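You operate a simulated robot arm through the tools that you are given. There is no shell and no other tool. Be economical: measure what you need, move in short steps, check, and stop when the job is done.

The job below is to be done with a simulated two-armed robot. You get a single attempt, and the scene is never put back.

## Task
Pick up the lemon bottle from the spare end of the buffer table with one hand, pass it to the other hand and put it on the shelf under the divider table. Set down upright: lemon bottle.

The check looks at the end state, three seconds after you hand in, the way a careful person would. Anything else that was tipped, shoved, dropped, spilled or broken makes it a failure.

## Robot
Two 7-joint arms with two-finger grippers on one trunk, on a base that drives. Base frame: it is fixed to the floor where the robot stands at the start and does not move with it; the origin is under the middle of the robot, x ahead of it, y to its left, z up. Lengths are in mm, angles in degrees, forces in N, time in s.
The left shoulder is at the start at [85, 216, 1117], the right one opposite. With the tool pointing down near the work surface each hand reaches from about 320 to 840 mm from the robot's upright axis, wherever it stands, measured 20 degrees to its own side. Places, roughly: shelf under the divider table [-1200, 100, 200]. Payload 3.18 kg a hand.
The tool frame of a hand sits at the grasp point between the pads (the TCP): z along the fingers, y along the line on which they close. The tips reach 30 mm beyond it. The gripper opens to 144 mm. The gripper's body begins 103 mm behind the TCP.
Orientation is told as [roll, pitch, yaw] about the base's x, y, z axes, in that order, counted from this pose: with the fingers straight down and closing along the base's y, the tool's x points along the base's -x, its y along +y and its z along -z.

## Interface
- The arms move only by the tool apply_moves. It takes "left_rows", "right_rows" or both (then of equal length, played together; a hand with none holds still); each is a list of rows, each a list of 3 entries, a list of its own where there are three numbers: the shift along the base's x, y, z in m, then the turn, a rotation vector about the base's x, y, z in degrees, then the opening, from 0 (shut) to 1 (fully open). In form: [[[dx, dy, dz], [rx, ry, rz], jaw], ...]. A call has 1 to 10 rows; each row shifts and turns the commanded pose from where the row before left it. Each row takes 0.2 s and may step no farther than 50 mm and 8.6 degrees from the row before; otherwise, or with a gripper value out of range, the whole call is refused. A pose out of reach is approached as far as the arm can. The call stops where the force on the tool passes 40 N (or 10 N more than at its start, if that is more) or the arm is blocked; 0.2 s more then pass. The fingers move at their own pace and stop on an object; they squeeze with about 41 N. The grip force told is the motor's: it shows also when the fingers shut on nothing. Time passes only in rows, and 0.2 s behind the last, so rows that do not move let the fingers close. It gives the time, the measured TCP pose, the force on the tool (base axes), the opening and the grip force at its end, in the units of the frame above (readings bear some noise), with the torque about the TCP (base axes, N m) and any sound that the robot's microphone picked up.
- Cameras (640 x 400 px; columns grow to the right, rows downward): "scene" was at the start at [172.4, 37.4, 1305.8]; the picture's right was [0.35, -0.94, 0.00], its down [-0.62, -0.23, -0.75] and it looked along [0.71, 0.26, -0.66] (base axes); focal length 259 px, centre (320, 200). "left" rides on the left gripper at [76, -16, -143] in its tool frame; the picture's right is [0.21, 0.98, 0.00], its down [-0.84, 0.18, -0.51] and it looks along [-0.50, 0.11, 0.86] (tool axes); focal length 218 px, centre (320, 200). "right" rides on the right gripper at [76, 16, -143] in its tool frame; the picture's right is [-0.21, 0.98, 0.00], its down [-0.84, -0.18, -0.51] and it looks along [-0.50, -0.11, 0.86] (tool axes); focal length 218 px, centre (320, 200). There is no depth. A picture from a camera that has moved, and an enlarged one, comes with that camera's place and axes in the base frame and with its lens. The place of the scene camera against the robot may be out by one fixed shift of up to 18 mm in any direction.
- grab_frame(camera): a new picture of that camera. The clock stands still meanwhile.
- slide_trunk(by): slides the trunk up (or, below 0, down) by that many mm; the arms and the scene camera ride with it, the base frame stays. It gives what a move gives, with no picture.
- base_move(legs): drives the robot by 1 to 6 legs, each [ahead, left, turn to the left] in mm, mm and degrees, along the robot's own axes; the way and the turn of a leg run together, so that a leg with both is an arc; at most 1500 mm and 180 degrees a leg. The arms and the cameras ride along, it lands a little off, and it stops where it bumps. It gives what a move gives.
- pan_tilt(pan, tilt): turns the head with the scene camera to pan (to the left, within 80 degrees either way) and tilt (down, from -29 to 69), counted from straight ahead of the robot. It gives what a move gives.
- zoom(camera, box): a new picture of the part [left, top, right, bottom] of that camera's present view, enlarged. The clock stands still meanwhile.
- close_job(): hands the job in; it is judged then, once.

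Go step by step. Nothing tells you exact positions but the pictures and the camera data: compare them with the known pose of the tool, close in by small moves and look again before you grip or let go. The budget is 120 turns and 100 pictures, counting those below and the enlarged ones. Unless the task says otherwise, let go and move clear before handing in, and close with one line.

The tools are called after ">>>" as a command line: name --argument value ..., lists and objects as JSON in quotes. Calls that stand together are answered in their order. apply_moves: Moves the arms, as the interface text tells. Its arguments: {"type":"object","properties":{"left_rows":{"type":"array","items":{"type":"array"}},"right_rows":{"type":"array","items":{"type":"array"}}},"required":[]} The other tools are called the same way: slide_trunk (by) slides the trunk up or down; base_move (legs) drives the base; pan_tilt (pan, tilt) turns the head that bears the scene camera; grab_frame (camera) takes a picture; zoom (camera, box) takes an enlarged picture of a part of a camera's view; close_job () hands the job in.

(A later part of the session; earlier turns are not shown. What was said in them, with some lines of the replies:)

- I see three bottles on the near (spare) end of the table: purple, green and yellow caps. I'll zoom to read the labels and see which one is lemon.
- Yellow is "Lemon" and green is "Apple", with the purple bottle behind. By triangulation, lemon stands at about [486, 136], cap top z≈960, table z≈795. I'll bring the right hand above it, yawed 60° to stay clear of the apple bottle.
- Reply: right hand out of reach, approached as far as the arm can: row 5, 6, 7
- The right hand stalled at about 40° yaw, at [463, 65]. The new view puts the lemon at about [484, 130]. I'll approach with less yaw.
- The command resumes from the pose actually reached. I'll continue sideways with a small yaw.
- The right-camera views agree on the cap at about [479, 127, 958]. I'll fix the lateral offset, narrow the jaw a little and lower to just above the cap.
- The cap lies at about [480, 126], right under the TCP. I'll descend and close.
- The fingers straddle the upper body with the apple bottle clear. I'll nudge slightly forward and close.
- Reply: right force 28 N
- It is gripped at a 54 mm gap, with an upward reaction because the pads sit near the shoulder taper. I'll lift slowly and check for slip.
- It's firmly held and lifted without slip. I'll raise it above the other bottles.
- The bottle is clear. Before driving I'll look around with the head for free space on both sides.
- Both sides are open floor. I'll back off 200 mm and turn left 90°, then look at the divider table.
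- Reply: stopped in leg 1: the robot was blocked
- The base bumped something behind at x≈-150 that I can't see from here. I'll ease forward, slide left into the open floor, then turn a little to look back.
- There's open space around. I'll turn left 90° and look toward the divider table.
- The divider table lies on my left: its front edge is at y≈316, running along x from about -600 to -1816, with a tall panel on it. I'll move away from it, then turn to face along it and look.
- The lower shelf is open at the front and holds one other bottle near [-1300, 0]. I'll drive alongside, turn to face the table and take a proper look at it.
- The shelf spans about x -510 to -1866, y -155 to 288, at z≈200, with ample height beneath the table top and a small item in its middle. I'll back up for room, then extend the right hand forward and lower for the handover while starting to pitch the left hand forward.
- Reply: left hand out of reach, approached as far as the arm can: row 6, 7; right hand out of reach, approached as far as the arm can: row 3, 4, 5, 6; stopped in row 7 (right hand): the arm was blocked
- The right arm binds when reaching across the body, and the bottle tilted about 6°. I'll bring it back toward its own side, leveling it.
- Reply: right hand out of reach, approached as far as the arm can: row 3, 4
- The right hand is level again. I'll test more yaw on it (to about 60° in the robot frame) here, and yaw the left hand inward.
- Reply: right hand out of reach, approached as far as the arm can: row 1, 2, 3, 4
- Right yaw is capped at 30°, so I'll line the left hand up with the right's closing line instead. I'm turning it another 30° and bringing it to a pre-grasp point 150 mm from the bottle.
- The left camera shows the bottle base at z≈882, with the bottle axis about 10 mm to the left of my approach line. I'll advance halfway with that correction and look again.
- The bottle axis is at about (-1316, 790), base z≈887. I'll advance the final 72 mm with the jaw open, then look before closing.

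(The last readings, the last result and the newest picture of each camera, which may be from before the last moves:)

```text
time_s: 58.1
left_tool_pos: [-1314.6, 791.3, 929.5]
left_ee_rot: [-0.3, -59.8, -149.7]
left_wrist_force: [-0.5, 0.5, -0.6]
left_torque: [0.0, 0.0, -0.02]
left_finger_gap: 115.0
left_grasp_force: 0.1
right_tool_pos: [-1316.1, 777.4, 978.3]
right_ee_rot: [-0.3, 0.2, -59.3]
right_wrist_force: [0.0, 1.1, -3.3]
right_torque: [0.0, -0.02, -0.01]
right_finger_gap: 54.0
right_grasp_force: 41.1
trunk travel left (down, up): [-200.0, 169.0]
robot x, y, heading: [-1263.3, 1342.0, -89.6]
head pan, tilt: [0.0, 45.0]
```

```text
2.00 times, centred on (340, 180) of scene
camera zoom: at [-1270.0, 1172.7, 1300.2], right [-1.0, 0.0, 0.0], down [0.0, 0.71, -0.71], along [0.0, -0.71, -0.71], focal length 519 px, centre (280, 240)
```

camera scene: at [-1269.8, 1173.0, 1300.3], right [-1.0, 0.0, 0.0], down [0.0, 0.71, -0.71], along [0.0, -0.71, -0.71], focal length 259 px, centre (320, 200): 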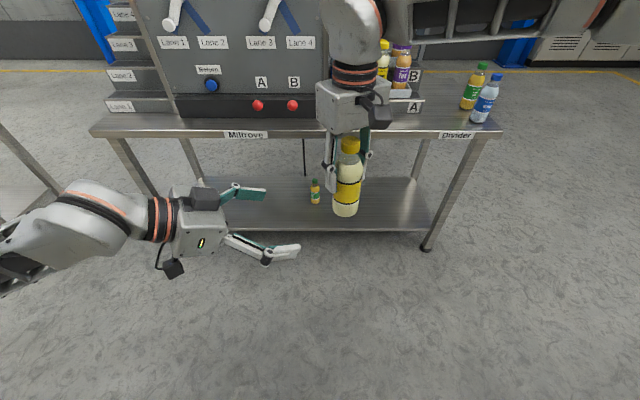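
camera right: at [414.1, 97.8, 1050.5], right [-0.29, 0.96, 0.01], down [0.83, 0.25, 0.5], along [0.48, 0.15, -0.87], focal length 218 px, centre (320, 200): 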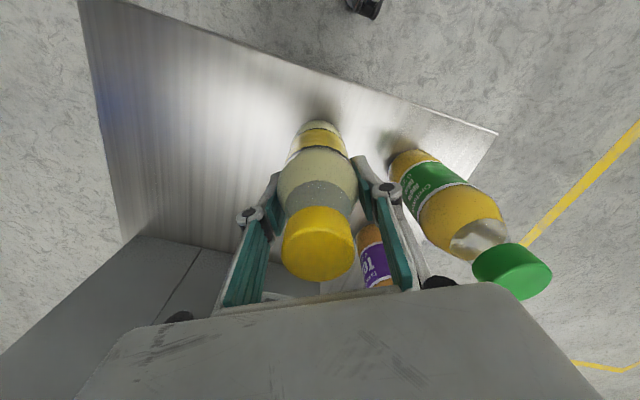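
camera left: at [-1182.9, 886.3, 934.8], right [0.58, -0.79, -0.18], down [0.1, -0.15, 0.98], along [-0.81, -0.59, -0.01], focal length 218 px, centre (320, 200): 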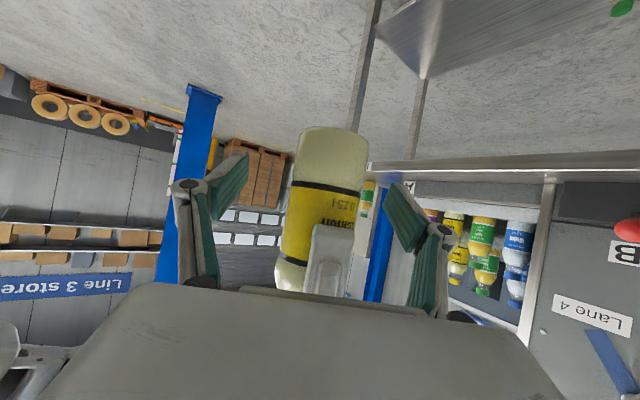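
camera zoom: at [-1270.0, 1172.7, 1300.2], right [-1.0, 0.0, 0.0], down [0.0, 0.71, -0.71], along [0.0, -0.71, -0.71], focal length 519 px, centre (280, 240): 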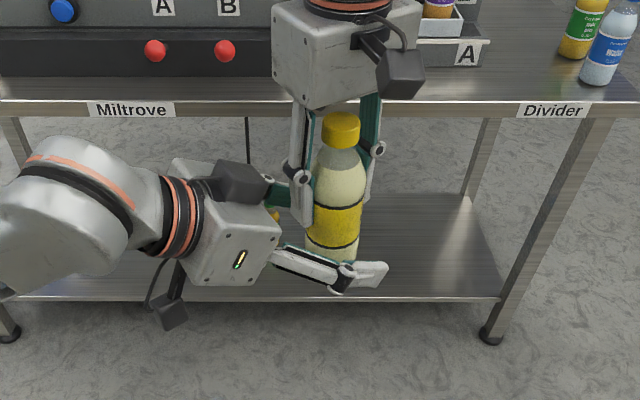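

The bottle sits between the left pads, about 3 mm off-centre. I'll nudge and close the left gripper while the right holds.

>>> apply_moves --left_rows '[[[0.0015, -0.0025, 0], [0, 0, 0], 0.6], [[0, 0, 0], [0, 0, 0], 0.45], [[0, 0, 0], [0, 0, 0], 0.3], [[0, 0, 0], [0, 0, 0], 0.1], [[0, 0, 0], [0, 0, 0], 0.1]]'

>>> grab_frame --camera "left"

>>> zoom --camera "scene" --box '[240, 80, 440, 280]'

```text
time_s: 59.3
left_tool_pos: [-1312.6, 788.3, 927.6]
left_ee_rot: [-0.3, -59.6, -149.6]
left_wrist_force: [5.6, -6.9, 0.0]
left_torque: [-0.08, -0.1, 0.08]
left_finger_gap: 54.1
left_grasp_force: 40.8
right_tool_pos: [-1316.1, 778.5, 978.1]
right_ee_rot: [-0.1, 0.2, -59.3]
right_wrist_force: [-4.9, 6.4, -1.0]
right_torque: [0.38, 0.33, -0.03]
right_finger_gap: 54.0
right_grasp_force: 40.9
trunk travel left (down, up): [-200.0, 169.0]
robot x, y, heading: [-1266.1, 1343.7, -89.7]
head pan, tilt: [0.0, 45.0]
```

```text
67 pictures are left
camera left: at [-1180.5, 883.3, 934.5], right [0.58, -0.79, -0.18], down [0.1, -0.15, 0.98], along [-0.81, -0.59, -0.01], focal length 218 px, centre (320, 200)
```

left: 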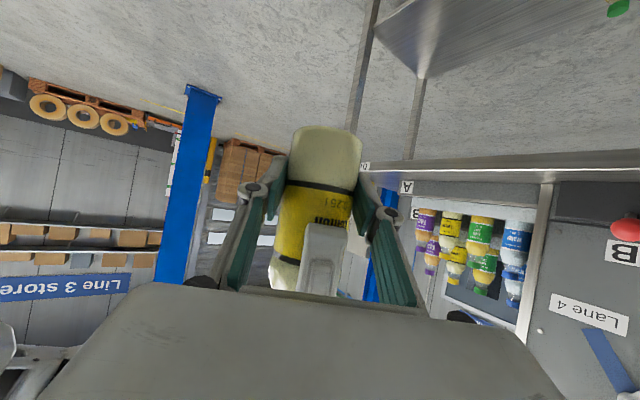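

```text
2.00 times, centred on (340, 180) of scene
camera zoom: at [-1270.2, 1172.6, 1300.2], right [-1.0, 0.0, 0.0], down [0.0, 0.71, -0.71], along [0.0, -0.71, -0.71], focal length 519 px, centre (280, 240)
```

zoom: 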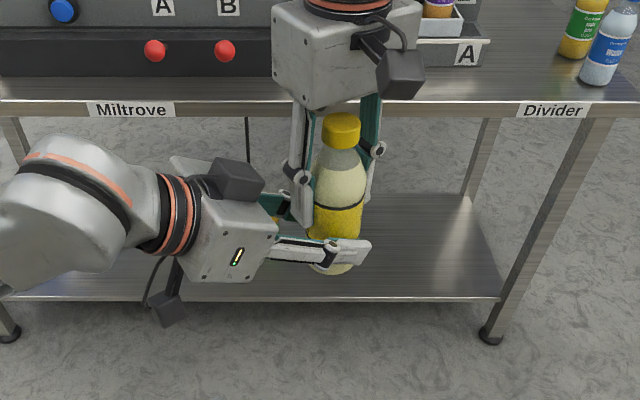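

Both hands hold the bottle. I'll open the right a little and raise it straight up, clear of the cap.

>>> apply_moves --right_rows '[[[0, 0, 0], [0, 0, 0], 0.46], [[0, 0, 0], [0, 0, 0], 0.52], [[0, 0, 0], [0, 0, 0], 0.52]]'

>>> apply_moves --right_rows '[[[0, 0, 0.02], [0, 0, 0], 0.52], [[0, 0, 0.025], [0, 0, 0], 0.52], [[0, 0, 0.025], [0, 0, 0], 0.52], [[0, 0, 0.03], [0, 0, 0], 0.52], [[0, 0, 0.03], [0, 0, 0], 0.52], [[0, 0, 0.02], [0, 0, 0], 0.52]]'

>>> grab_frame --camera "scene"

```text
time_s: 60.1
left_tool_pos: [-1312.7, 788.6, 927.9]
left_ee_rot: [-0.4, -59.7, -149.7]
left_wrist_force: [-0.1, -0.2, 0.1]
left_torque: [-0.01, -0.03, 0.01]
left_finger_gap: 54.4
left_grasp_force: 40.3
right_tool_pos: [-1315.6, 778.5, 977.7]
right_ee_rot: [-0.2, 0.1, -59.3]
right_wrist_force: [0.1, 0.1, -0.4]
right_torque: [0.03, 0.04, 0.0]
right_finger_gap: 74.8
right_grasp_force: 0.1
trunk travel left (down, up): [-200.0, 169.0]
robot x, y, heading: [-1268.8, 1343.2, -89.6]
head pan, tilt: [0.0, 45.0]
```

```text
time_s: 61.5
left_tool_pos: [-1313.8, 789.3, 928.4]
left_ee_rot: [-0.4, -59.7, -149.8]
left_wrist_force: [0.2, 0.7, 0.7]
left_torque: [0.01, -0.01, -0.02]
left_finger_gap: 54.3
left_grasp_force: 41.0
right_tool_pos: [-1315.4, 777.1, 978.4]
right_ee_rot: [-0.2, 0.3, -59.1]
right_wrist_force: [-0.6, -0.1, 0.8]
right_torque: [0.01, 0.03, 0.01]
right_finger_gap: 74.7
right_grasp_force: 0.1
right hand out of reach, approached as far as the arm can: row 1, 2, 3, 4, 5, 6
trunk travel left (down, up): [-200.0, 169.0]
robot x, y, heading: [-1265.8, 1342.5, -90.0]
head pan, tilt: [0.0, 45.0]
```

```text
65 pictures are left
camera scene: at [-1270.2, 1172.6, 1300.2], right [-1.0, 0.0, 0.0], down [0.0, 0.71, -0.71], along [0.0, -0.71, -0.71], focal length 259 px, centre (320, 200)
```

scene: 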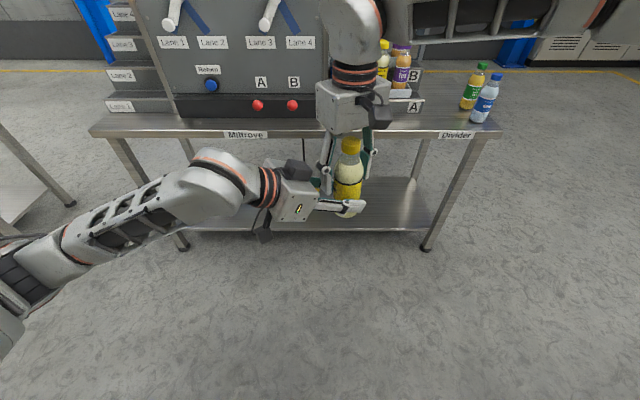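

The right arm can't rise at its joint limit, so I'll lower the left hand with the bottle out of the right fingers instead.

>>> apply_moves --left_rows '[[[0, 0, -0.015], [0, 0, 0], 0.1], [[0, 0, -0.02], [0, 0, 0], 0.1], [[0, 0, -0.02], [0, 0, 0], 0.1]]'

>>> zoom --camera "scene" --box '[240, 80, 440, 280]'

>>> grab_frame --camera "right"

```text
time_s: 62.3
left_tool_pos: [-1311.9, 788.1, 873.5]
left_ee_rot: [-0.4, -59.7, -149.6]
left_wrist_force: [0.6, -0.3, 0.5]
left_torque: [0.02, -0.03, -0.01]
left_finger_gap: 53.9
left_grasp_force: 41.4
right_tool_pos: [-1318.0, 777.8, 977.4]
right_ee_rot: [-0.2, 0.2, -59.2]
right_wrist_force: [0.6, 0.1, -0.1]
right_torque: [-0.01, -0.05, 0.02]
right_finger_gap: 75.0
right_grasp_force: 0.0
trunk travel left (down, up): [-200.0, 169.0]
robot x, y, heading: [-1267.6, 1341.9, -90.0]
head pan, tilt: [0.0, 45.0]
```

```text
2.00 times, centred on (340, 180) of scene
camera zoom: at [-1270.1, 1172.4, 1300.1], right [-1.0, 0.0, 0.0], down [0.0, 0.71, -0.71], along [0.0, -0.71, -0.71], focal length 519 px, centre (280, 240)
```

zoom: 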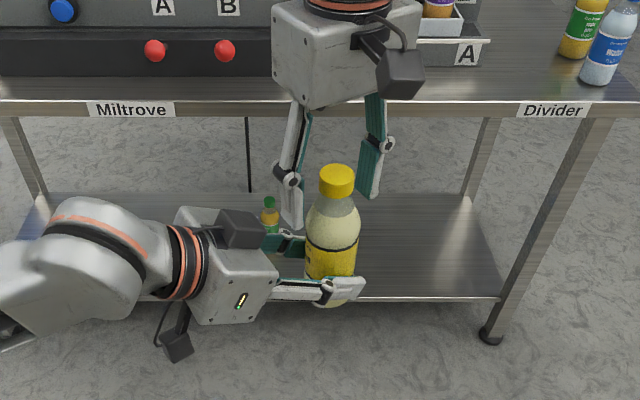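

```text
63 pictures are left
camera right: at [-1341.4, 850.9, 1121.2], right [0.95, 0.32, 0.0], down [0.28, -0.82, 0.51], along [0.16, -0.48, -0.86], focal length 218 px, centre (320, 200)
```

right: 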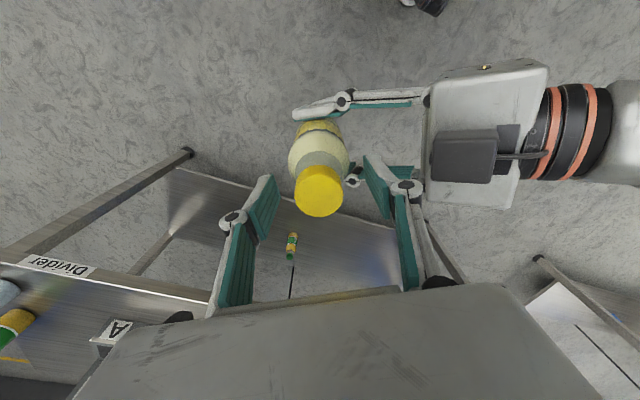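

The handover worked: the bottle moves with the left hand. I'll lower further and retract the right hand to its side.

>>> apply_moves --left_rows '[[[0, 0, -0.03], [0, 0, 0], 0.1], [[0, 0, -0.03], [0, 0, 0], 0.1], [[0, 0, -0.03], [0, 0, 0], 0.1], [[0, 0, 0], [0, 0, 0], 0.1], [[0, 0, 0], [0, 0, 0], 0.1], [[0, 0, 0], [0, 0, 0], 0.1], [[0, 0, 0], [0, 0, 0], 0.1], [[0, 0, 0], [0, 0, 0], 0.1]]' --right_rows '[[[0, 0, 0], [0, 0, 0], 0.52], [[0, 0, 0], [0, 0, 0], 0.52], [[-0.02, 0, 0], [0, 0, -8], 0.52], [[-0.03, 0, 0.01], [0, 0, -8], 0.52], [[-0.04, 0.02, 0.02], [0, 0, -8], 0.52], [[-0.04, 0.03, 0.02], [0, 0, 0], 0.52], [[-0.04, 0.03, 0.02], [0, 0, 0], 0.52], [[-0.04, 0.03, 0.02], [0, 0, 0], 0.52]]'

>>> grab_frame --camera "scene"

```text
refused: row 6 steps farther than a row can; nothing moved
```

```text
62 pictures are left
camera scene: at [-1270.1, 1172.4, 1300.1], right [-1.0, 0.0, 0.0], down [0.0, 0.71, -0.71], along [0.0, -0.71, -0.71], focal length 259 px, centre (320, 200)
```

scene: 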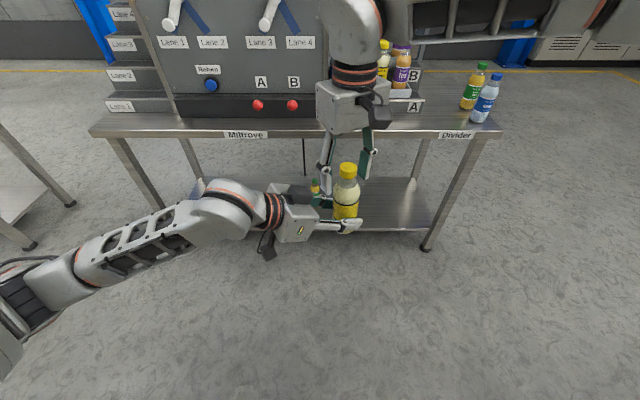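

One row was too long, so nothing moved. I'm resending it with smaller steps.

>>> apply_moves --left_rows '[[[0, 0, -0.03], [0, 0, 0], 0.1], [[0, 0, -0.03], [0, 0, 0], 0.1], [[0, 0, -0.03], [0, 0, 0], 0.1], [[0, 0, 0], [0, 0, 0], 0.1], [[0, 0, 0], [0, 0, 0], 0.1], [[0, 0, 0], [0, 0, 0], 0.1], [[0, 0, 0], [0, 0, 0], 0.1], [[0, 0, 0], [0, 0, 0], 0.1]]' --right_rows '[[[0, 0, 0], [0, 0, 0], 0.52], [[0, 0, 0], [0, 0, 0], 0.52], [[-0.02, 0, 0], [0, 0, -8], 0.52], [[-0.03, 0, 0.01], [0, 0, -8], 0.52], [[-0.035, 0.02, 0.01], [0, 0, -8], 0.52], [[-0.035, 0.025, 0.01], [0, 0, 0], 0.52], [[-0.035, 0.025, 0.01], [0, 0, 0], 0.52], [[-0.035, 0.025, 0.01], [0, 0, 0], 0.52]]'

>>> grab_frame --camera "scene"

```text
time_s: 64.1
left_tool_pos: [-1313.6, 788.0, 784.1]
left_ee_rot: [-0.3, -59.7, -149.8]
left_wrist_force: [-0.4, 0.7, 0.9]
left_torque: [-0.01, -0.03, 0.01]
left_finger_gap: 54.3
left_grasp_force: 40.4
right_tool_pos: [-1507.8, 874.3, 1028.7]
right_ee_rot: [-0.2, 0.1, -83.2]
right_wrist_force: [0.0, 0.2, 0.4]
right_torque: [-0.01, 0.0, -0.02]
right_finger_gap: 74.9
right_grasp_force: 0.1
trunk travel left (down, up): [-200.0, 169.0]
robot x, y, heading: [-1266.7, 1338.8, -89.8]
head pan, tilt: [0.0, 45.0]
```

```text
61 pictures are left
camera scene: at [-1271.1, 1173.4, 1300.4], right [-1.0, 0.0, 0.0], down [0.0, 0.71, -0.71], along [0.0, -0.71, -0.71], focal length 259 px, centre (320, 200)
```

scene: 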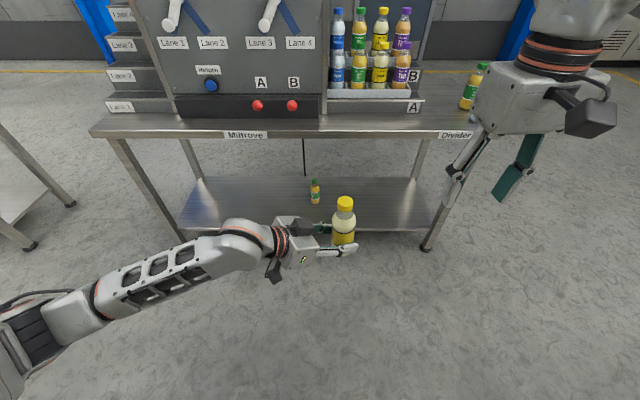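

Next I'll yaw the left hand forward again, bring it in front of the left shoulder and then lower the trunk.

>>> apply_moves --left_rows '[[[0.035, -0.006, -0.01], [0, 0, 7], 0.1], [[0.035, -0.006, -0.01], [0, 0, 7], 0.1], [[0.035, -0.006, -0.01], [0, 0, 7], 0.1], [[0.035, -0.006, -0.01], [0, 0, 7], 0.1], [[0.035, -0.006, -0.01], [0, 0, 7], 0.1], [[0.035, -0.006, -0.01], [0, 0, 7], 0.1], [[0.035, -0.006, -0.01], [0, 0, 7], 0.1], [[0.035, -0.006, -0.01], [0, 0, 7], 0.1]]' --right_rows '[[[-0.01, 0.01, 0], [0, 0, 0], 0.52], [[-0.01, 0.01, 0], [0, 0, 0], 0.52], [[-0.01, 0.01, 0], [0, 0, 0], 0.52], [[-0.01, 0.01, 0], [0, 0, 0], 0.52], [[-0.01, 0.01, 0], [0, 0, 0], 0.52], [[-0.01, 0.01, 0], [0, 0, 0], 0.52], [[0, 0, 0], [0, 0, 0], 0.52], [[0, 0, 0], [0, 0, 0], 0.52]]'

>>> slide_trunk --by -200

>>> grab_frame --camera "scene"

>>> grab_frame --camera "left"

```text
time_s: 65.9
left_tool_pos: [-1032.2, 742.4, 702.1]
left_ee_rot: [-0.3, -59.6, -93.7]
left_wrist_force: [-0.2, 0.2, -0.2]
left_torque: [0.04, 0.02, -0.01]
left_finger_gap: 54.3
left_grasp_force: 40.7
right_tool_pos: [-1566.0, 932.6, 1027.6]
right_ee_rot: [-0.2, 0.2, -83.2]
right_wrist_force: [-0.2, 0.4, -1.0]
right_torque: [-0.02, -0.02, -0.01]
right_finger_gap: 74.8
right_grasp_force: 0.0
trunk travel left (down, up): [-200.0, 169.0]
robot x, y, heading: [-1266.4, 1341.0, -89.9]
head pan, tilt: [0.0, 45.0]
```

```text
time_s: 68.1
left_tool_pos: [-1034.3, 741.1, 504.0]
left_ee_rot: [-0.4, -59.9, -93.8]
left_wrist_force: [-0.6, 0.0, -0.3]
left_torque: [0.02, -0.01, 0.02]
left_finger_gap: 54.2
left_grasp_force: 40.9
right_tool_pos: [-1565.3, 928.0, 809.7]
right_ee_rot: [0.4, 5.6, -83.2]
right_wrist_force: [-0.3, 0.3, 0.2]
right_torque: [0.03, 0.02, -0.01]
right_finger_gap: 75.0
right_grasp_force: 0.0
trunk travel left (down, up): [0.0, 369.0]
robot x, y, heading: [-1267.1, 1339.2, -89.8]
head pan, tilt: [0.0, 45.0]
```

```text
60 pictures are left
camera scene: at [-1269.5, 978.9, 1054.3], right [-1.0, 0.0, 0.0], down [0.0, 0.71, -0.71], along [0.0, -0.71, -0.71], focal length 259 px, centre (320, 200)
```

scene: 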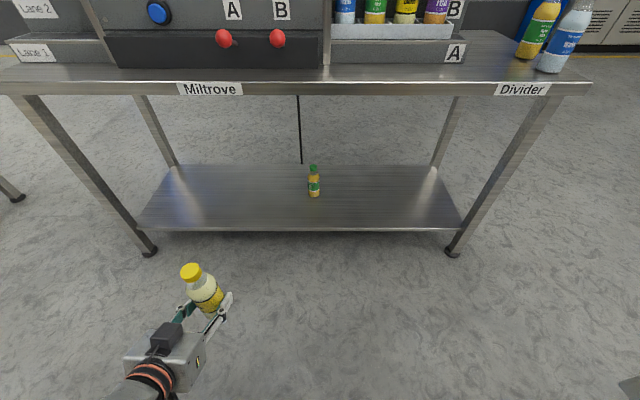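

```text
59 pictures are left
camera left: at [-1037.9, 902.9, 510.5], right [0.98, 0.04, -0.18], down [0.18, 0.0, 0.98], along [0.04, -1.0, 0.0], focal length 218 px, centre (320, 200)
```

left: 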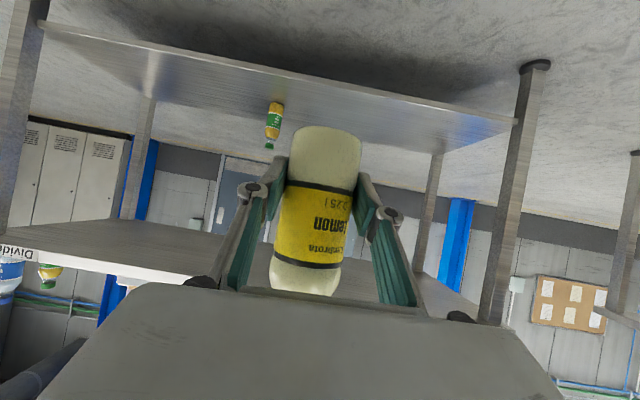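

All matches: bottle upright in the left hand, shelf front edge y≈300, z≈200. I'll lower the left hand here over open floor to check it can reach shelf height.

>>> apply_moves --left_rows '[[[0, 0, -0.04], [0, 0, 0], 0.1], [[0, 0, -0.04], [0, 0, 0], 0.1], [[0, 0, -0.04], [0, 0, 0], 0.1], [[0, 0, -0.04], [0, 0, 0], 0.1], [[0, 0, -0.04], [0, 0, 0], 0.1], [[0, 0, -0.04], [0, 0, 0], 0.1], [[0, 0, -0.02], [0, 0, 0], 0.1]]'

```text
time_s: 68.9
left_tool_pos: [-1019.8, 714.3, 521.3]
left_ee_rot: [-0.9, -72.9, -92.2]
left_wrist_force: [-0.7, -0.5, -0.2]
left_torque: [-0.01, 0.02, -0.01]
left_finger_gap: 54.3
left_grasp_force: 40.9
right_tool_pos: [-1566.0, 928.3, 807.5]
right_ee_rot: [0.4, 6.0, -83.1]
right_wrist_force: [0.1, 0.1, 0.4]
right_torque: [0.03, -0.01, -0.01]
right_finger_gap: 74.9
right_grasp_force: 0.0
trunk travel left (down, up): [0.0, 369.0]
robot x, y, heading: [-1265.1, 1338.3, -89.9]
head pan, tilt: [0.0, 45.0]
stopped in row 4 (left hand): the arm was blocked; the commanded pose is now the measured one
```

The arm is folded too tightly: lowering the trunk leans it forward, so the shoulder is closer now. I'll level the tool and extend forward before lowering.

>>> apply_moves --left_rows '[[[0, -0.03, 0], [4, 0, 0], 0.1], [[0, -0.03, 0], [4.5, 0, 0], 0.1], [[0, -0.03, 0], [4.5, 0, 0], 0.1], [[0, -0.03, 0], [0, 0, 0], 0.1], [[0, -0.03, 0], [0, 0, 0], 0.1], [[0, -0.03, 0], [0, 0, 0], 0.1]]'

>>> pan_tilt --pan 25 --tilt 50

>>> grab_frame --camera "scene"

```text
time_s: 70.3
left_tool_pos: [-1013.0, 541.9, 505.8]
left_ee_rot: [-0.7, -58.4, -92.5]
left_wrist_force: [-0.6, -0.9, -0.1]
left_torque: [0.02, -0.03, -0.01]
left_finger_gap: 54.2
left_grasp_force: 41.0
right_tool_pos: [-1560.9, 930.7, 811.9]
right_ee_rot: [-0.1, 5.6, -83.2]
right_wrist_force: [0.7, 0.6, -0.2]
right_torque: [-0.05, 0.05, 0.0]
right_finger_gap: 74.7
right_grasp_force: 0.0
trunk travel left (down, up): [0.0, 369.0]
robot x, y, heading: [-1266.6, 1341.1, -89.5]
head pan, tilt: [0.0, 45.0]
```

```text
time_s: 71.2
left_tool_pos: [-1011.9, 540.9, 507.5]
left_ee_rot: [-0.7, -58.7, -92.3]
left_wrist_force: [0.5, -0.5, 0.0]
left_torque: [0.05, -0.02, 0.02]
left_finger_gap: 54.5
left_grasp_force: 40.5
right_tool_pos: [-1560.6, 930.0, 811.7]
right_ee_rot: [-0.2, 5.6, -83.3]
right_wrist_force: [-0.1, 0.1, 0.7]
right_torque: [0.0, 0.02, -0.02]
right_finger_gap: 75.0
right_grasp_force: 0.1
trunk travel left (down, up): [0.0, 369.0]
robot x, y, heading: [-1265.8, 1343.3, -89.7]
head pan, tilt: [25.0, 50.0]
```

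```text
58 pictures are left
camera scene: at [-1229.7, 992.7, 1047.7], right [-0.91, -0.42, 0.01], down [-0.33, 0.69, -0.64], along [0.27, -0.58, -0.77], focal length 259 px, centre (320, 200)
```

scene: 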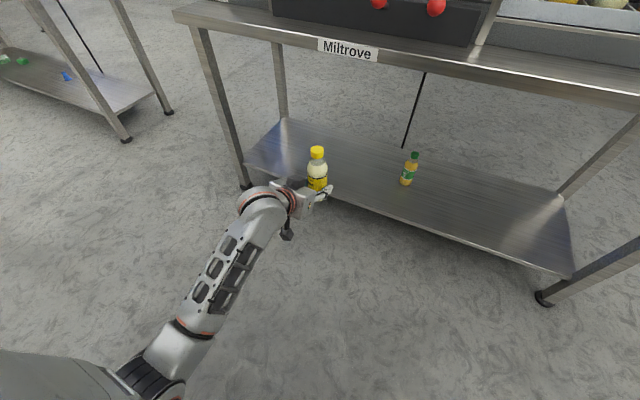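

I'll now lower with the arm extended, still outside the table edge.

>>> apply_moves --left_rows '[[[0, 0, -0.04], [-1.3, 0, 0], 0.1], [[0, 0, -0.04], [0, 0, 0], 0.1], [[0, 0, -0.04], [0, 0, 0], 0.1], [[0, 0, -0.04], [0, 0, 0], 0.1], [[0, 0, -0.04], [0, 0, 0], 0.1]]'

>>> grab_frame --camera "left"

```text
time_s: 72.4
left_tool_pos: [-1018.4, 538.9, 310.1]
left_ee_rot: [-2.0, -60.2, -91.5]
left_wrist_force: [-0.4, -0.6, 0.3]
left_torque: [0.06, 0.0, -0.02]
left_finger_gap: 54.4
left_grasp_force: 41.0
right_tool_pos: [-1561.9, 930.7, 809.2]
right_ee_rot: [0.1, 5.7, -83.1]
right_wrist_force: [-0.3, 0.0, -1.0]
right_torque: [-0.01, 0.01, -0.01]
right_finger_gap: 75.1
right_grasp_force: 0.0
trunk travel left (down, up): [0.0, 369.0]
robot x, y, heading: [-1269.3, 1338.7, -89.7]
head pan, tilt: [25.0, 50.0]
```

```text
57 pictures are left
camera left: at [-1025.6, 702.3, 315.1], right [0.98, 0.05, -0.2], down [0.2, 0.01, 0.98], along [0.05, -1.0, 0.0], focal length 218 px, centre (320, 200)
```

left: 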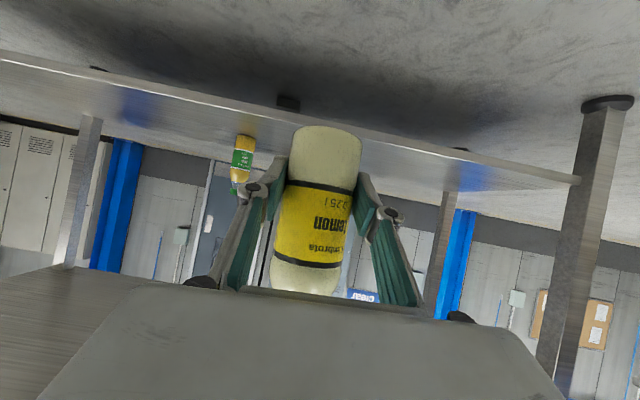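

The left hand reaches low enough. Now I'll drive forward about 320 mm to bring the bottle over the shelf, with its base about 65 mm above it.

>>> base_move --legs '[[320, 0, 0]]'

>>> grab_frame --camera "left"

>>> grab_frame --camera "scene"

```text
time_s: 74.5
left_tool_pos: [-1017.9, 216.1, 315.6]
left_ee_rot: [-2.0, -60.5, -91.4]
left_wrist_force: [0.1, -0.5, 0.1]
left_torque: [0.0, 0.01, -0.03]
left_finger_gap: 54.3
left_grasp_force: 41.2
right_tool_pos: [-1562.8, 609.1, 810.2]
right_ee_rot: [0.2, 5.6, -83.3]
right_wrist_force: [-0.2, -0.7, -0.6]
right_torque: [0.0, 0.0, -0.01]
right_finger_gap: 74.5
right_grasp_force: 0.0
trunk travel left (down, up): [0.0, 369.0]
robot x, y, heading: [-1269.2, 1025.0, -89.8]
head pan, tilt: [25.0, 50.0]
```

```text
56 pictures are left
camera left: at [-1025.4, 378.0, 318.9], right [0.98, 0.05, -0.2], down [0.2, 0.02, 0.98], along [0.05, -1.0, 0.01], focal length 218 px, centre (320, 200)
```

left: 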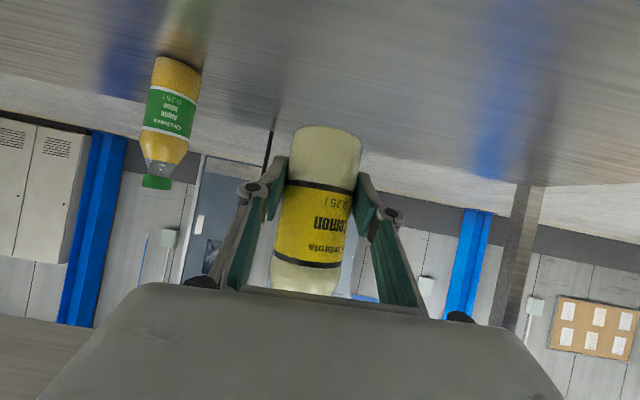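

```text
55 pictures are left
camera scene: at [-1232.2, 670.8, 1047.4], right [-0.91, -0.42, 0.0], down [-0.33, 0.69, -0.64], along [0.27, -0.58, -0.77], focal length 259 px, centre (320, 200)
```

scene: 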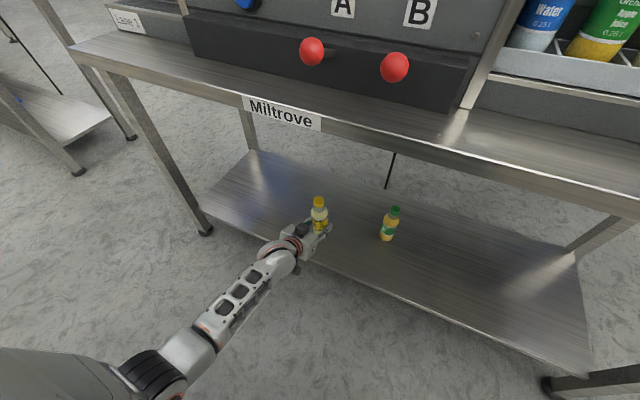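

The bottle is over the shelf, with the shelf surface at about z 200 and the other bottle ≈180 mm away. I'll go 20 mm deeper, fix a 1° tilt and lower to just above the surface.

>>> apply_moves --left_rows '[[[0, -0.01, -0.01], [0.7, -0.85, 0], 0.1], [[0, -0.01, -0.015], [0, 0, 0], 0.1], [[0, 0, -0.015], [0, 0, 0], 0.1], [[0, 0, -0.01], [0, 0, 0], 0.1], [[0, 0, 0], [0, 0, 0], 0.1]]'

>>> grab_frame --camera "left"

>>> zoom --camera "scene" --box '[240, 160, 420, 280]'

```text
time_s: 75.7
left_tool_pos: [-1008.2, 199.5, 260.0]
left_ee_rot: [0.9, -59.4, -93.8]
left_wrist_force: [0.3, -0.3, 0.3]
left_torque: [0.03, 0.03, 0.0]
left_finger_gap: 54.3
left_grasp_force: 41.1
right_tool_pos: [-1562.7, 608.6, 810.2]
right_ee_rot: [0.1, 5.7, -83.4]
right_wrist_force: [-1.0, -0.6, 0.9]
right_torque: [0.0, 0.01, 0.01]
right_finger_gap: 74.7
right_grasp_force: 0.2
trunk travel left (down, up): [0.0, 369.0]
robot x, y, heading: [-1264.0, 1020.1, -89.9]
head pan, tilt: [25.0, 50.0]
```

```text
54 pictures are left
camera left: at [-1016.6, 361.6, 267.5], right [0.98, 0.05, -0.17], down [0.17, 0.0, 0.98], along [0.05, -1.0, -0.01], focal length 218 px, centre (320, 200)
```

left: 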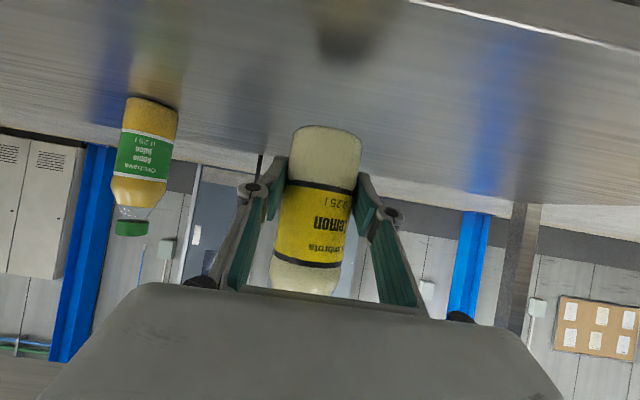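

```text
3.33 times, centred on (330, 220) of scene
camera zoom: at [-1231.8, 670.8, 1047.2], right [-0.91, -0.42, 0.01], down [-0.33, 0.69, -0.64], along [0.27, -0.58, -0.77], focal length 864 px, centre (287, 133)
```

zoom: 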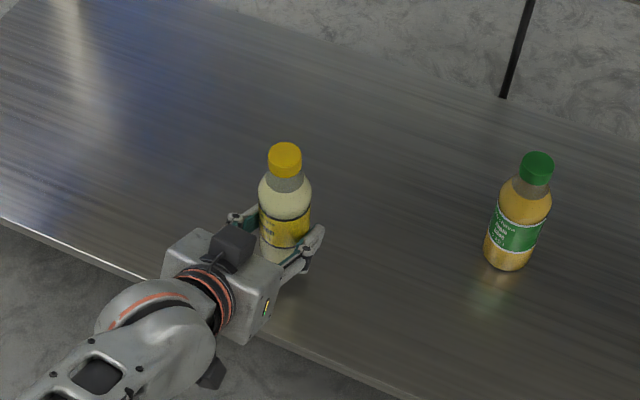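

From the reflection, the base is about 20 mm above the shelf and the front edge is at y≈294. I'll lower 13 mm, then in small steps.

>>> apply_moves --left_rows '[[[0, 0, -0.007], [0, 0, 0], 0.1], [[0, 0, -0.006], [0, 0, 0], 0.1], [[0, 0, 0], [0, 0, 0], 0.1]]'

>>> zoom --camera "left" --box '[220, 20, 440, 180]'

```text
time_s: 76.5
left_tool_pos: [-1006.5, 199.9, 247.1]
left_ee_rot: [1.0, -59.5, -93.9]
left_wrist_force: [-0.2, 0.2, 0.1]
left_torque: [-0.02, -0.03, -0.01]
left_finger_gap: 54.3
left_grasp_force: 40.6
right_tool_pos: [-1562.0, 608.4, 810.8]
right_ee_rot: [0.0, 5.7, -83.2]
right_wrist_force: [0.3, 0.7, 0.7]
right_torque: [0.03, 0.01, 0.03]
right_finger_gap: 74.8
right_grasp_force: 0.0
trunk travel left (down, up): [0.0, 369.0]
robot x, y, heading: [-1268.6, 1024.1, -90.0]
head pan, tilt: [25.0, 50.0]
```

```text
2.50 times, centred on (330, 100) of left
camera zoom: at [-1014.2, 362.6, 253.7], right [0.98, 0.05, -0.17], down [0.17, 0.0, 0.99], along [0.05, -1.0, -0.01], focal length 546 px, centre (295, 450)
```

zoom: 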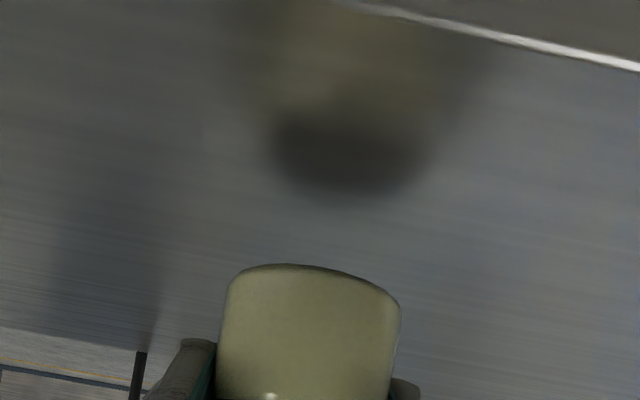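

Re-reading the reflection (near rim to near rim), about 19 mm remains, consistent with the step just taken. I'll lower another 13 mm.

>>> apply_moves --left_rows '[[[0, 0, -0.007], [0, 0, 0], 0.1], [[0, 0, -0.006], [0, 0, 0], 0.1], [[0, 0, 0], [0, 0, 0], 0.1]]'

>>> zoom --camera "left" --box '[220, 20, 440, 180]'

```text
time_s: 77.3
left_tool_pos: [-1003.4, 201.6, 231.8]
left_ee_rot: [1.1, -59.2, -93.9]
left_wrist_force: [0.3, -0.6, -0.2]
left_torque: [0.06, 0.0, 0.0]
left_finger_gap: 54.5
left_grasp_force: 41.0
right_tool_pos: [-1561.1, 608.4, 811.7]
right_ee_rot: [-0.2, 5.8, -83.3]
right_wrist_force: [-0.4, 0.1, -0.3]
right_torque: [0.0, 0.0, -0.02]
right_finger_gap: 74.9
right_grasp_force: 0.1
trunk travel left (down, up): [0.0, 369.0]
robot x, y, heading: [-1266.0, 1017.8, -90.0]
head pan, tilt: [25.0, 50.0]
```

```text
2.50 times, centred on (330, 100) of left
camera zoom: at [-1011.7, 363.7, 239.2], right [0.98, 0.06, -0.17], down [0.17, 0.0, 0.99], along [0.06, -1.0, -0.01], focal length 546 px, centre (295, 450)
```

zoom: 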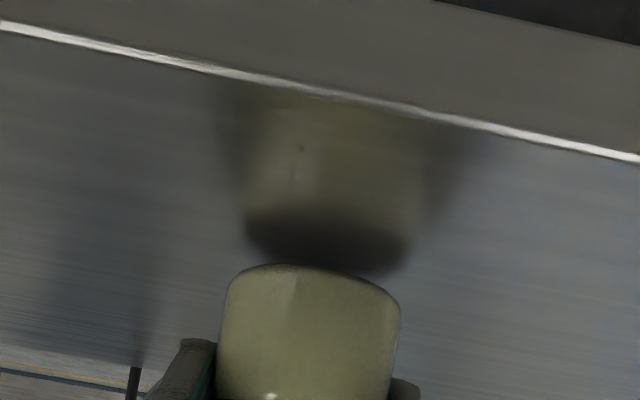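

About 7 mm left. I'll lower in fine steps until contact shows in the force.

>>> apply_moves --left_rows '[[[0, 0, -0.003], [0, 0, 0], 0.1], [[0, 0, -0.002], [0, 0, 0], 0.1], [[0, 0, 0], [0, 0, 0], 0.1]]'

>>> zoom --camera "left" --box '[220, 20, 440, 180]'

```text
time_s: 78.1
left_tool_pos: [-1020.7, 193.8, 235.1]
left_ee_rot: [0.0, -59.7, -93.2]
left_wrist_force: [-0.1, 0.4, -0.3]
left_torque: [0.02, -0.04, 0.03]
left_finger_gap: 54.5
left_grasp_force: 40.9
right_tool_pos: [-1566.7, 608.1, 808.7]
right_ee_rot: [0.5, 5.7, -83.1]
right_wrist_force: [-0.4, 0.1, 0.2]
right_torque: [0.02, -0.05, 0.02]
right_finger_gap: 75.1
right_grasp_force: 0.0
trunk travel left (down, up): [0.0, 369.0]
robot x, y, heading: [-1266.9, 1016.1, -89.7]
head pan, tilt: [25.0, 50.0]
```

```text
2.50 times, centred on (330, 100) of left
camera zoom: at [-1027.3, 356.5, 241.4], right [0.98, 0.05, -0.18], down [0.18, 0.0, 0.98], along [0.05, -1.0, 0.0], focal length 546 px, centre (295, 450)
```

zoom: 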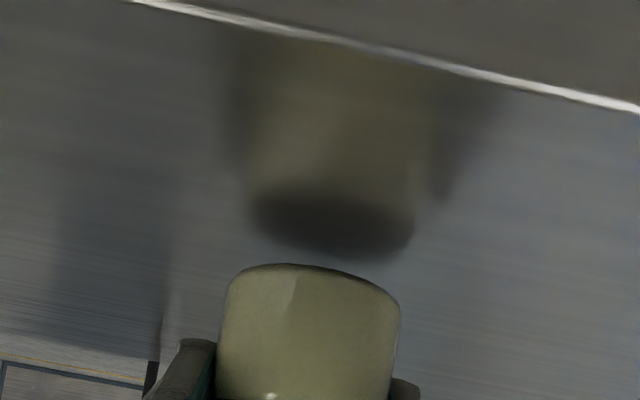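

The arm's solution shifted slightly (x −17 mm, z +3) with no contact, leaving about 9 mm. I'll continue down.

>>> apply_moves --left_rows '[[[0, 0, -0.003], [0, 0, 0], 0.1], [[0, 0, -0.003], [0, 0, 0], 0.1], [[0, 0, 0], [0, 0, 0], 0.1]]'

>>> zoom --camera "left" --box '[220, 20, 440, 180]'

```text
time_s: 78.9
left_tool_pos: [-1019.3, 194.5, 227.9]
left_ee_rot: [0.2, -59.7, -93.4]
left_wrist_force: [-0.6, 0.1, -0.8]
left_torque: [0.01, -0.01, 0.02]
left_finger_gap: 54.3
left_grasp_force: 41.1
right_tool_pos: [-1565.3, 609.7, 808.5]
right_ee_rot: [0.4, 5.7, -83.3]
right_wrist_force: [0.5, 0.7, 0.2]
right_torque: [0.01, 0.03, -0.03]
right_finger_gap: 75.2
right_grasp_force: 0.0
trunk travel left (down, up): [0.0, 369.0]
robot x, y, heading: [-1271.9, 1021.0, -90.0]
head pan, tilt: [25.0, 50.0]
```

```text
2.50 times, centred on (330, 100) of left
camera zoom: at [-1026.6, 357.7, 234.3], right [0.98, 0.05, -0.18], down [0.18, 0.0, 0.98], along [0.05, -1.0, -0.01], focal length 546 px, centre (295, 450)
```

zoom: 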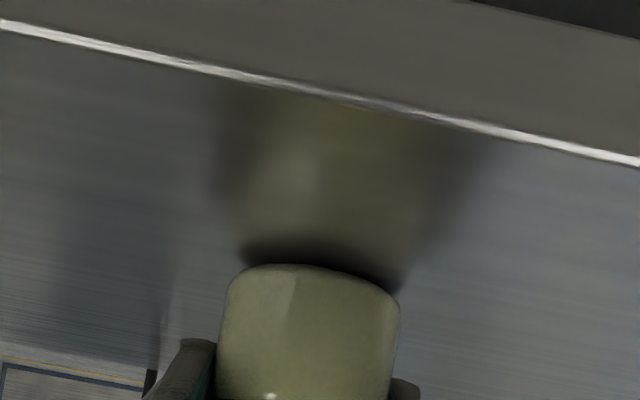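

About 3 mm remains. I'll step down to touch.

>>> apply_moves --left_rows '[[[0, 0, -0.002], [0, 0, 0], 0.1], [[0, 0, 0], [0, 0, 0], 0.1]]'

>>> zoom --camera "left" --box '[220, 20, 440, 180]'

```text
time_s: 79.5
left_tool_pos: [-1019.0, 194.3, 226.6]
left_ee_rot: [0.1, -59.8, -93.3]
left_wrist_force: [-0.2, 0.0, 0.1]
left_torque: [0.09, -0.03, -0.01]
left_finger_gap: 54.3
left_grasp_force: 41.2
right_tool_pos: [-1564.0, 608.0, 808.9]
right_ee_rot: [0.4, 5.6, -83.3]
right_wrist_force: [-0.2, 0.8, -0.5]
right_torque: [0.03, 0.03, 0.01]
right_finger_gap: 74.8
right_grasp_force: 0.0
trunk travel left (down, up): [0.0, 369.0]
robot x, y, heading: [-1266.8, 1021.8, -90.0]
head pan, tilt: [25.0, 50.0]
```

```text
2.50 times, centred on (330, 100) of left
camera zoom: at [-1026.5, 357.1, 232.9], right [0.98, 0.05, -0.18], down [0.18, 0.0, 0.98], along [0.05, -1.0, 0.0], focal length 546 px, centre (295, 450)
```

zoom: 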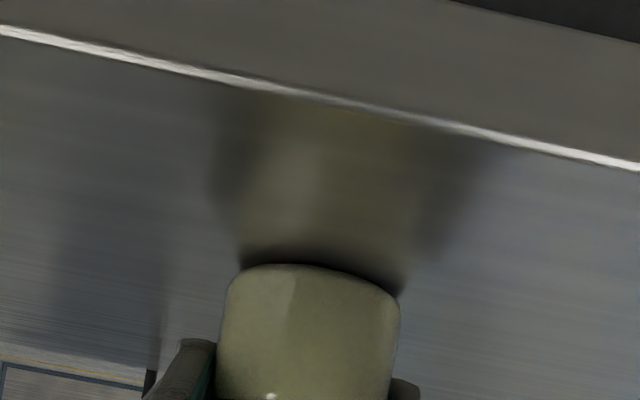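

>>> apply_moves --left_rows '[[[0, 0, -0.0015], [0, 0, 0], 0.1], [[0, 0, -0.001], [0, 0, 0], 0.1], [[0, 0, 0], [0, 0, 0], 0.1]]'

>>> zoom --camera "left" --box '[220, 20, 440, 180]'

```text
time_s: 80.3
left_tool_pos: [-1019.7, 193.3, 227.9]
left_ee_rot: [0.1, -60.0, -93.2]
left_wrist_force: [0.0, 2.6, 12.8]
left_torque: [0.33, -0.08, 0.01]
left_finger_gap: 54.3
left_grasp_force: 41.0
right_tool_pos: [-1566.0, 608.5, 809.6]
right_ee_rot: [0.4, 5.5, -83.2]
right_wrist_force: [-0.4, 0.5, 0.4]
right_torque: [-0.01, -0.02, 0.0]
right_finger_gap: 74.9
right_grasp_force: 0.1
trunk travel left (down, up): [0.0, 369.0]
robot x, y, heading: [-1267.4, 1024.0, -89.6]
head pan, tilt: [25.0, 50.0]
```

```text
2.50 times, centred on (330, 100) of left
camera zoom: at [-1026.6, 356.1, 232.2], right [0.98, 0.05, -0.18], down [0.18, 0.01, 0.98], along [0.05, -1.0, 0.0], focal length 546 px, centre (295, 450)
```

zoom: 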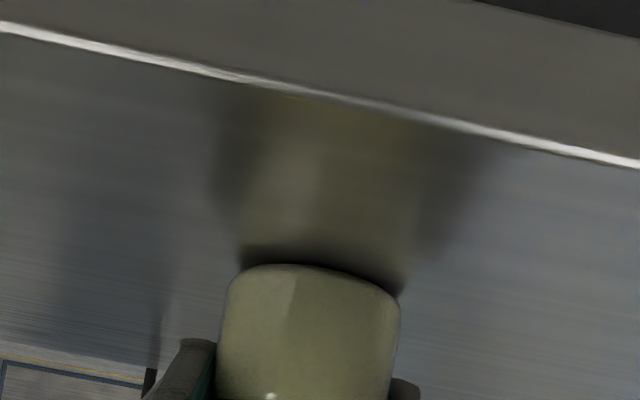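

It's in contact at about 13 N, and the torque says the near rim touches first, so there's a slight tilt. I'll rotate a little about x to level the base.

>>> apply_moves --left_rows '[[[0, 0, 0], [1.0, 0, 0], 0.1], [[0, 0, 0], [0, 0, 0], 0.1]]'

```text
time_s: 80.9
left_tool_pos: [-1019.3, 192.6, 227.3]
left_ee_rot: [0.0, -59.0, -93.3]
left_wrist_force: [-0.4, -4.7, 10.8]
left_torque: [-0.46, -0.26, -0.09]
left_finger_gap: 54.2
left_grasp_force: 41.0
right_tool_pos: [-1565.5, 609.5, 809.3]
right_ee_rot: [0.4, 5.6, -83.1]
right_wrist_force: [0.3, 0.5, 0.2]
right_torque: [0.02, -0.02, -0.01]
right_finger_gap: 74.6
right_grasp_force: 0.0
trunk travel left (down, up): [0.0, 369.0]
robot x, y, heading: [-1262.6, 1020.1, -89.8]
head pan, tilt: [25.0, 50.0]
```

The torque flipped sign, so it's level to within 1°. I'll release gently.

>>> apply_moves --left_rows '[[[0, 0, 0], [-0.4, 0, 0], 0.1], [[0, 0, 0], [0, 0, 0], 0.4], [[0, 0, 0], [0, 0, 0], 0.45], [[0, 0, 0], [0, 0, 0], 0.6], [[0, 0, 0], [0, 0, 0], 0.75]]'

>>> grab_frame --camera "left"

>>> zoom --camera "scene" --box '[240, 160, 420, 280]'

```text
time_s: 82.1
left_tool_pos: [-1019.8, 196.2, 223.5]
left_ee_rot: [0.0, -59.0, -93.2]
left_wrist_force: [-0.9, -0.2, -0.2]
left_torque: [0.02, 0.01, -0.01]
left_finger_gap: 107.9
left_grasp_force: 0.0
right_tool_pos: [-1564.3, 607.9, 809.5]
right_ee_rot: [0.4, 5.6, -83.2]
right_wrist_force: [0.4, -0.8, 0.6]
right_torque: [0.01, -0.02, 0.02]
right_finger_gap: 74.8
right_grasp_force: 0.1
trunk travel left (down, up): [0.0, 369.0]
robot x, y, heading: [-1270.9, 1022.2, -90.0]
head pan, tilt: [25.0, 50.0]
```

```text
46 pictures are left
camera left: at [-1026.6, 357.7, 231.9], right [0.98, 0.05, -0.18], down [0.18, -0.01, 0.98], along [0.05, -1.0, -0.02], focal length 218 px, centre (320, 200)
```

left: 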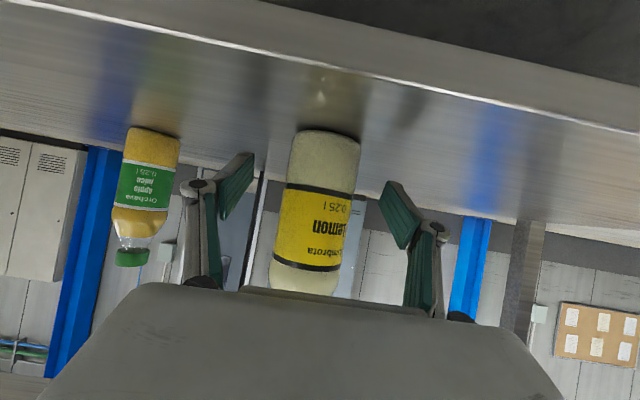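

```text
3.33 times, centred on (330, 220) of scene
camera zoom: at [-1236.5, 669.8, 1047.2], right [-0.91, -0.42, 0.0], down [-0.33, 0.69, -0.64], along [0.27, -0.58, -0.77], focal length 864 px, centre (287, 133)
```

zoom: 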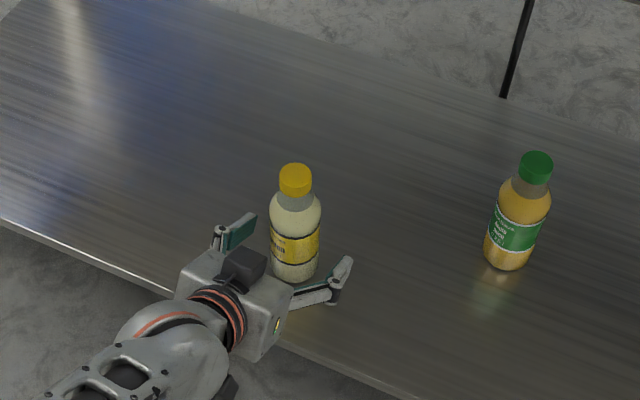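

The bottle stands upright on its own. I'll back the open fingers straight out with small arm steps, then drive back.

>>> apply_moves --left_rows '[[[0, 0.02, 0.004], [0, 0, 0], 0.75], [[0, 0.025, 0.004], [0, 0, 0], 0.75], [[0, 0.025, 0.004], [0, 0, 0], 0.75]]'

>>> base_move --legs '[[-350, 0, 0]]'

>>> grab_frame --camera "scene"

>>> grab_frame --camera "left"

```text
time_s: 82.9
left_tool_pos: [-1017.8, 130.7, 357.7]
left_ee_rot: [1.7, -70.5, -94.3]
left_wrist_force: [1.1, -0.2, -1.1]
left_torque: [-0.09, 0.02, -0.04]
left_finger_gap: 107.7
left_grasp_force: 0.1
right_tool_pos: [-1566.2, 605.3, 803.3]
right_ee_rot: [0.6, 6.3, -83.1]
right_wrist_force: [0.1, 0.4, 0.1]
right_torque: [0.05, 0.0, -0.02]
right_finger_gap: 74.8
right_grasp_force: 0.1
trunk travel left (down, up): [0.0, 369.0]
robot x, y, heading: [-1271.0, 1021.2, -90.1]
head pan, tilt: [25.0, 50.0]
stopped in row 3 (left hand): the arm was blocked; the commanded pose is now the measured one
```

```text
time_s: 85.2
left_tool_pos: [-1020.2, 481.8, 357.6]
left_ee_rot: [1.8, -70.4, -94.7]
left_wrist_force: [-1.1, -0.4, 0.0]
left_torque: [0.01, 0.02, -0.02]
left_finger_gap: 108.0
left_grasp_force: 0.1
right_tool_pos: [-1565.9, 956.1, 807.2]
right_ee_rot: [0.4, 6.0, -83.4]
right_wrist_force: [0.5, -0.9, -0.6]
right_torque: [-0.02, 0.02, 0.0]
right_finger_gap: 74.9
right_grasp_force: 0.0
trunk travel left (down, up): [0.0, 369.0]
robot x, y, heading: [-1265.4, 1372.0, -90.0]
head pan, tilt: [25.0, 50.0]
```

```text
44 pictures are left
camera scene: at [-1238.1, 1016.0, 1045.1], right [-0.91, -0.42, 0.0], down [-0.32, 0.7, -0.64], along [0.27, -0.58, -0.77], focal length 259 px, centre (320, 200)
```

scene: 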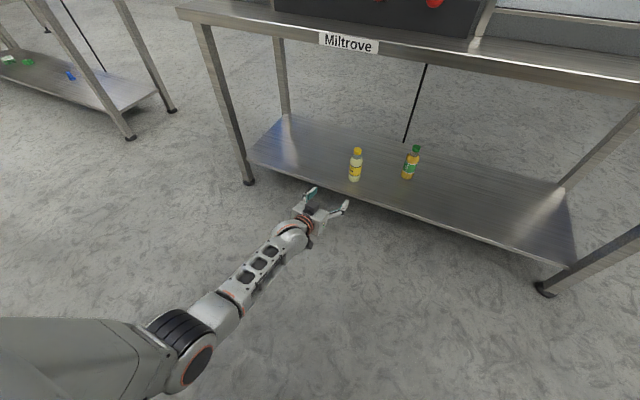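

```text
43 pictures are left
camera left: at [-1027.1, 642.8, 333.5], right [0.98, 0.02, -0.19], down [0.18, 0.19, 0.97], along [0.05, -0.98, 0.18], focal length 218 px, centre (320, 200)
```

left: 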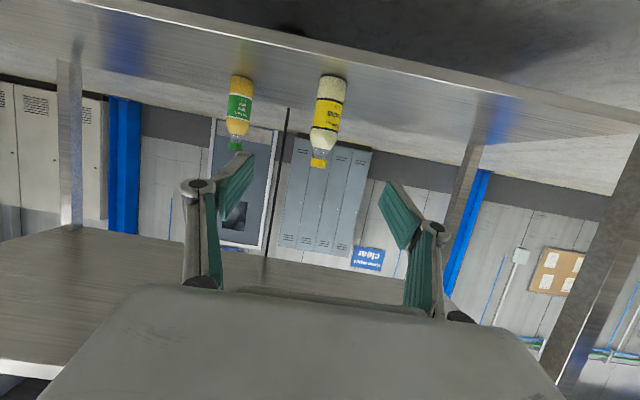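

The arm jerked up on withdrawal, but the bottle seems unmoved. I'll zoom to confirm everything is upright.

>>> zoom --camera "scene" --box '[310, 120, 460, 220]'

>>> zoom --camera "left" --box '[200, 50, 400, 180]'

```text
4.00 times, centred on (385, 170) of scene
camera zoom: at [-1238.1, 1016.0, 1045.1], right [-0.91, -0.42, 0.0], down [-0.32, 0.7, -0.64], along [0.27, -0.58, -0.77], focal length 1037 px, centre (60, 320)
```

zoom: 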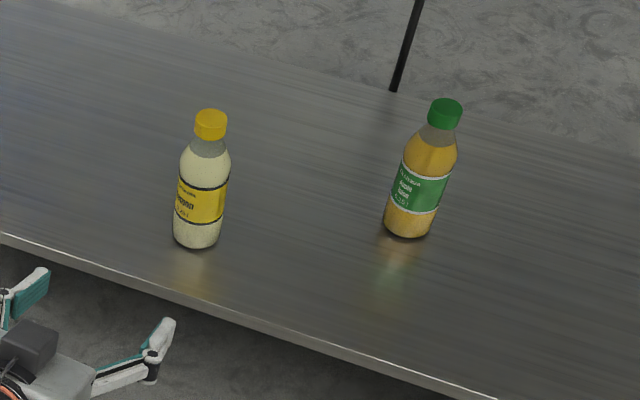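

```text
3.08 times, centred on (300, 115) of left
camera zoom: at [-1027.1, 642.8, 333.5], right [0.98, 0.02, -0.19], down [0.18, 0.19, 0.97], along [0.05, -0.98, 0.18], focal length 672 px, centre (382, 462)
```

zoom: 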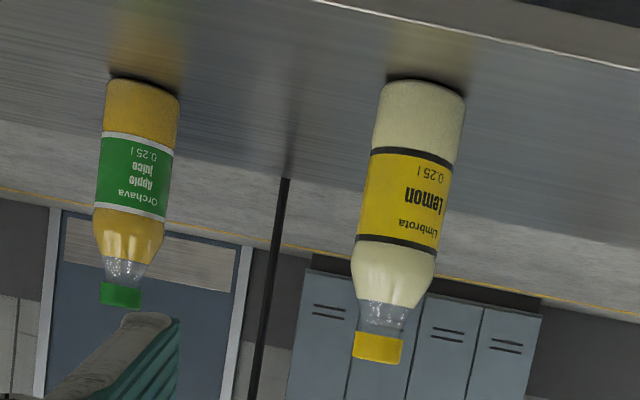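

The lemon bottle stands upright on the shelf, the apple bottle beside it is undisturbed and both hands are clear, so I'm handing in.

>>> close_job

```text
The job is handed in.
```

The lemon bottle was picked up with the right hand, passed to the left and set upright on the shelf under the divider table; both hands are empty and clear, and nothing else appears disturbed, though I didn't see what the base bumped while backing up early on.
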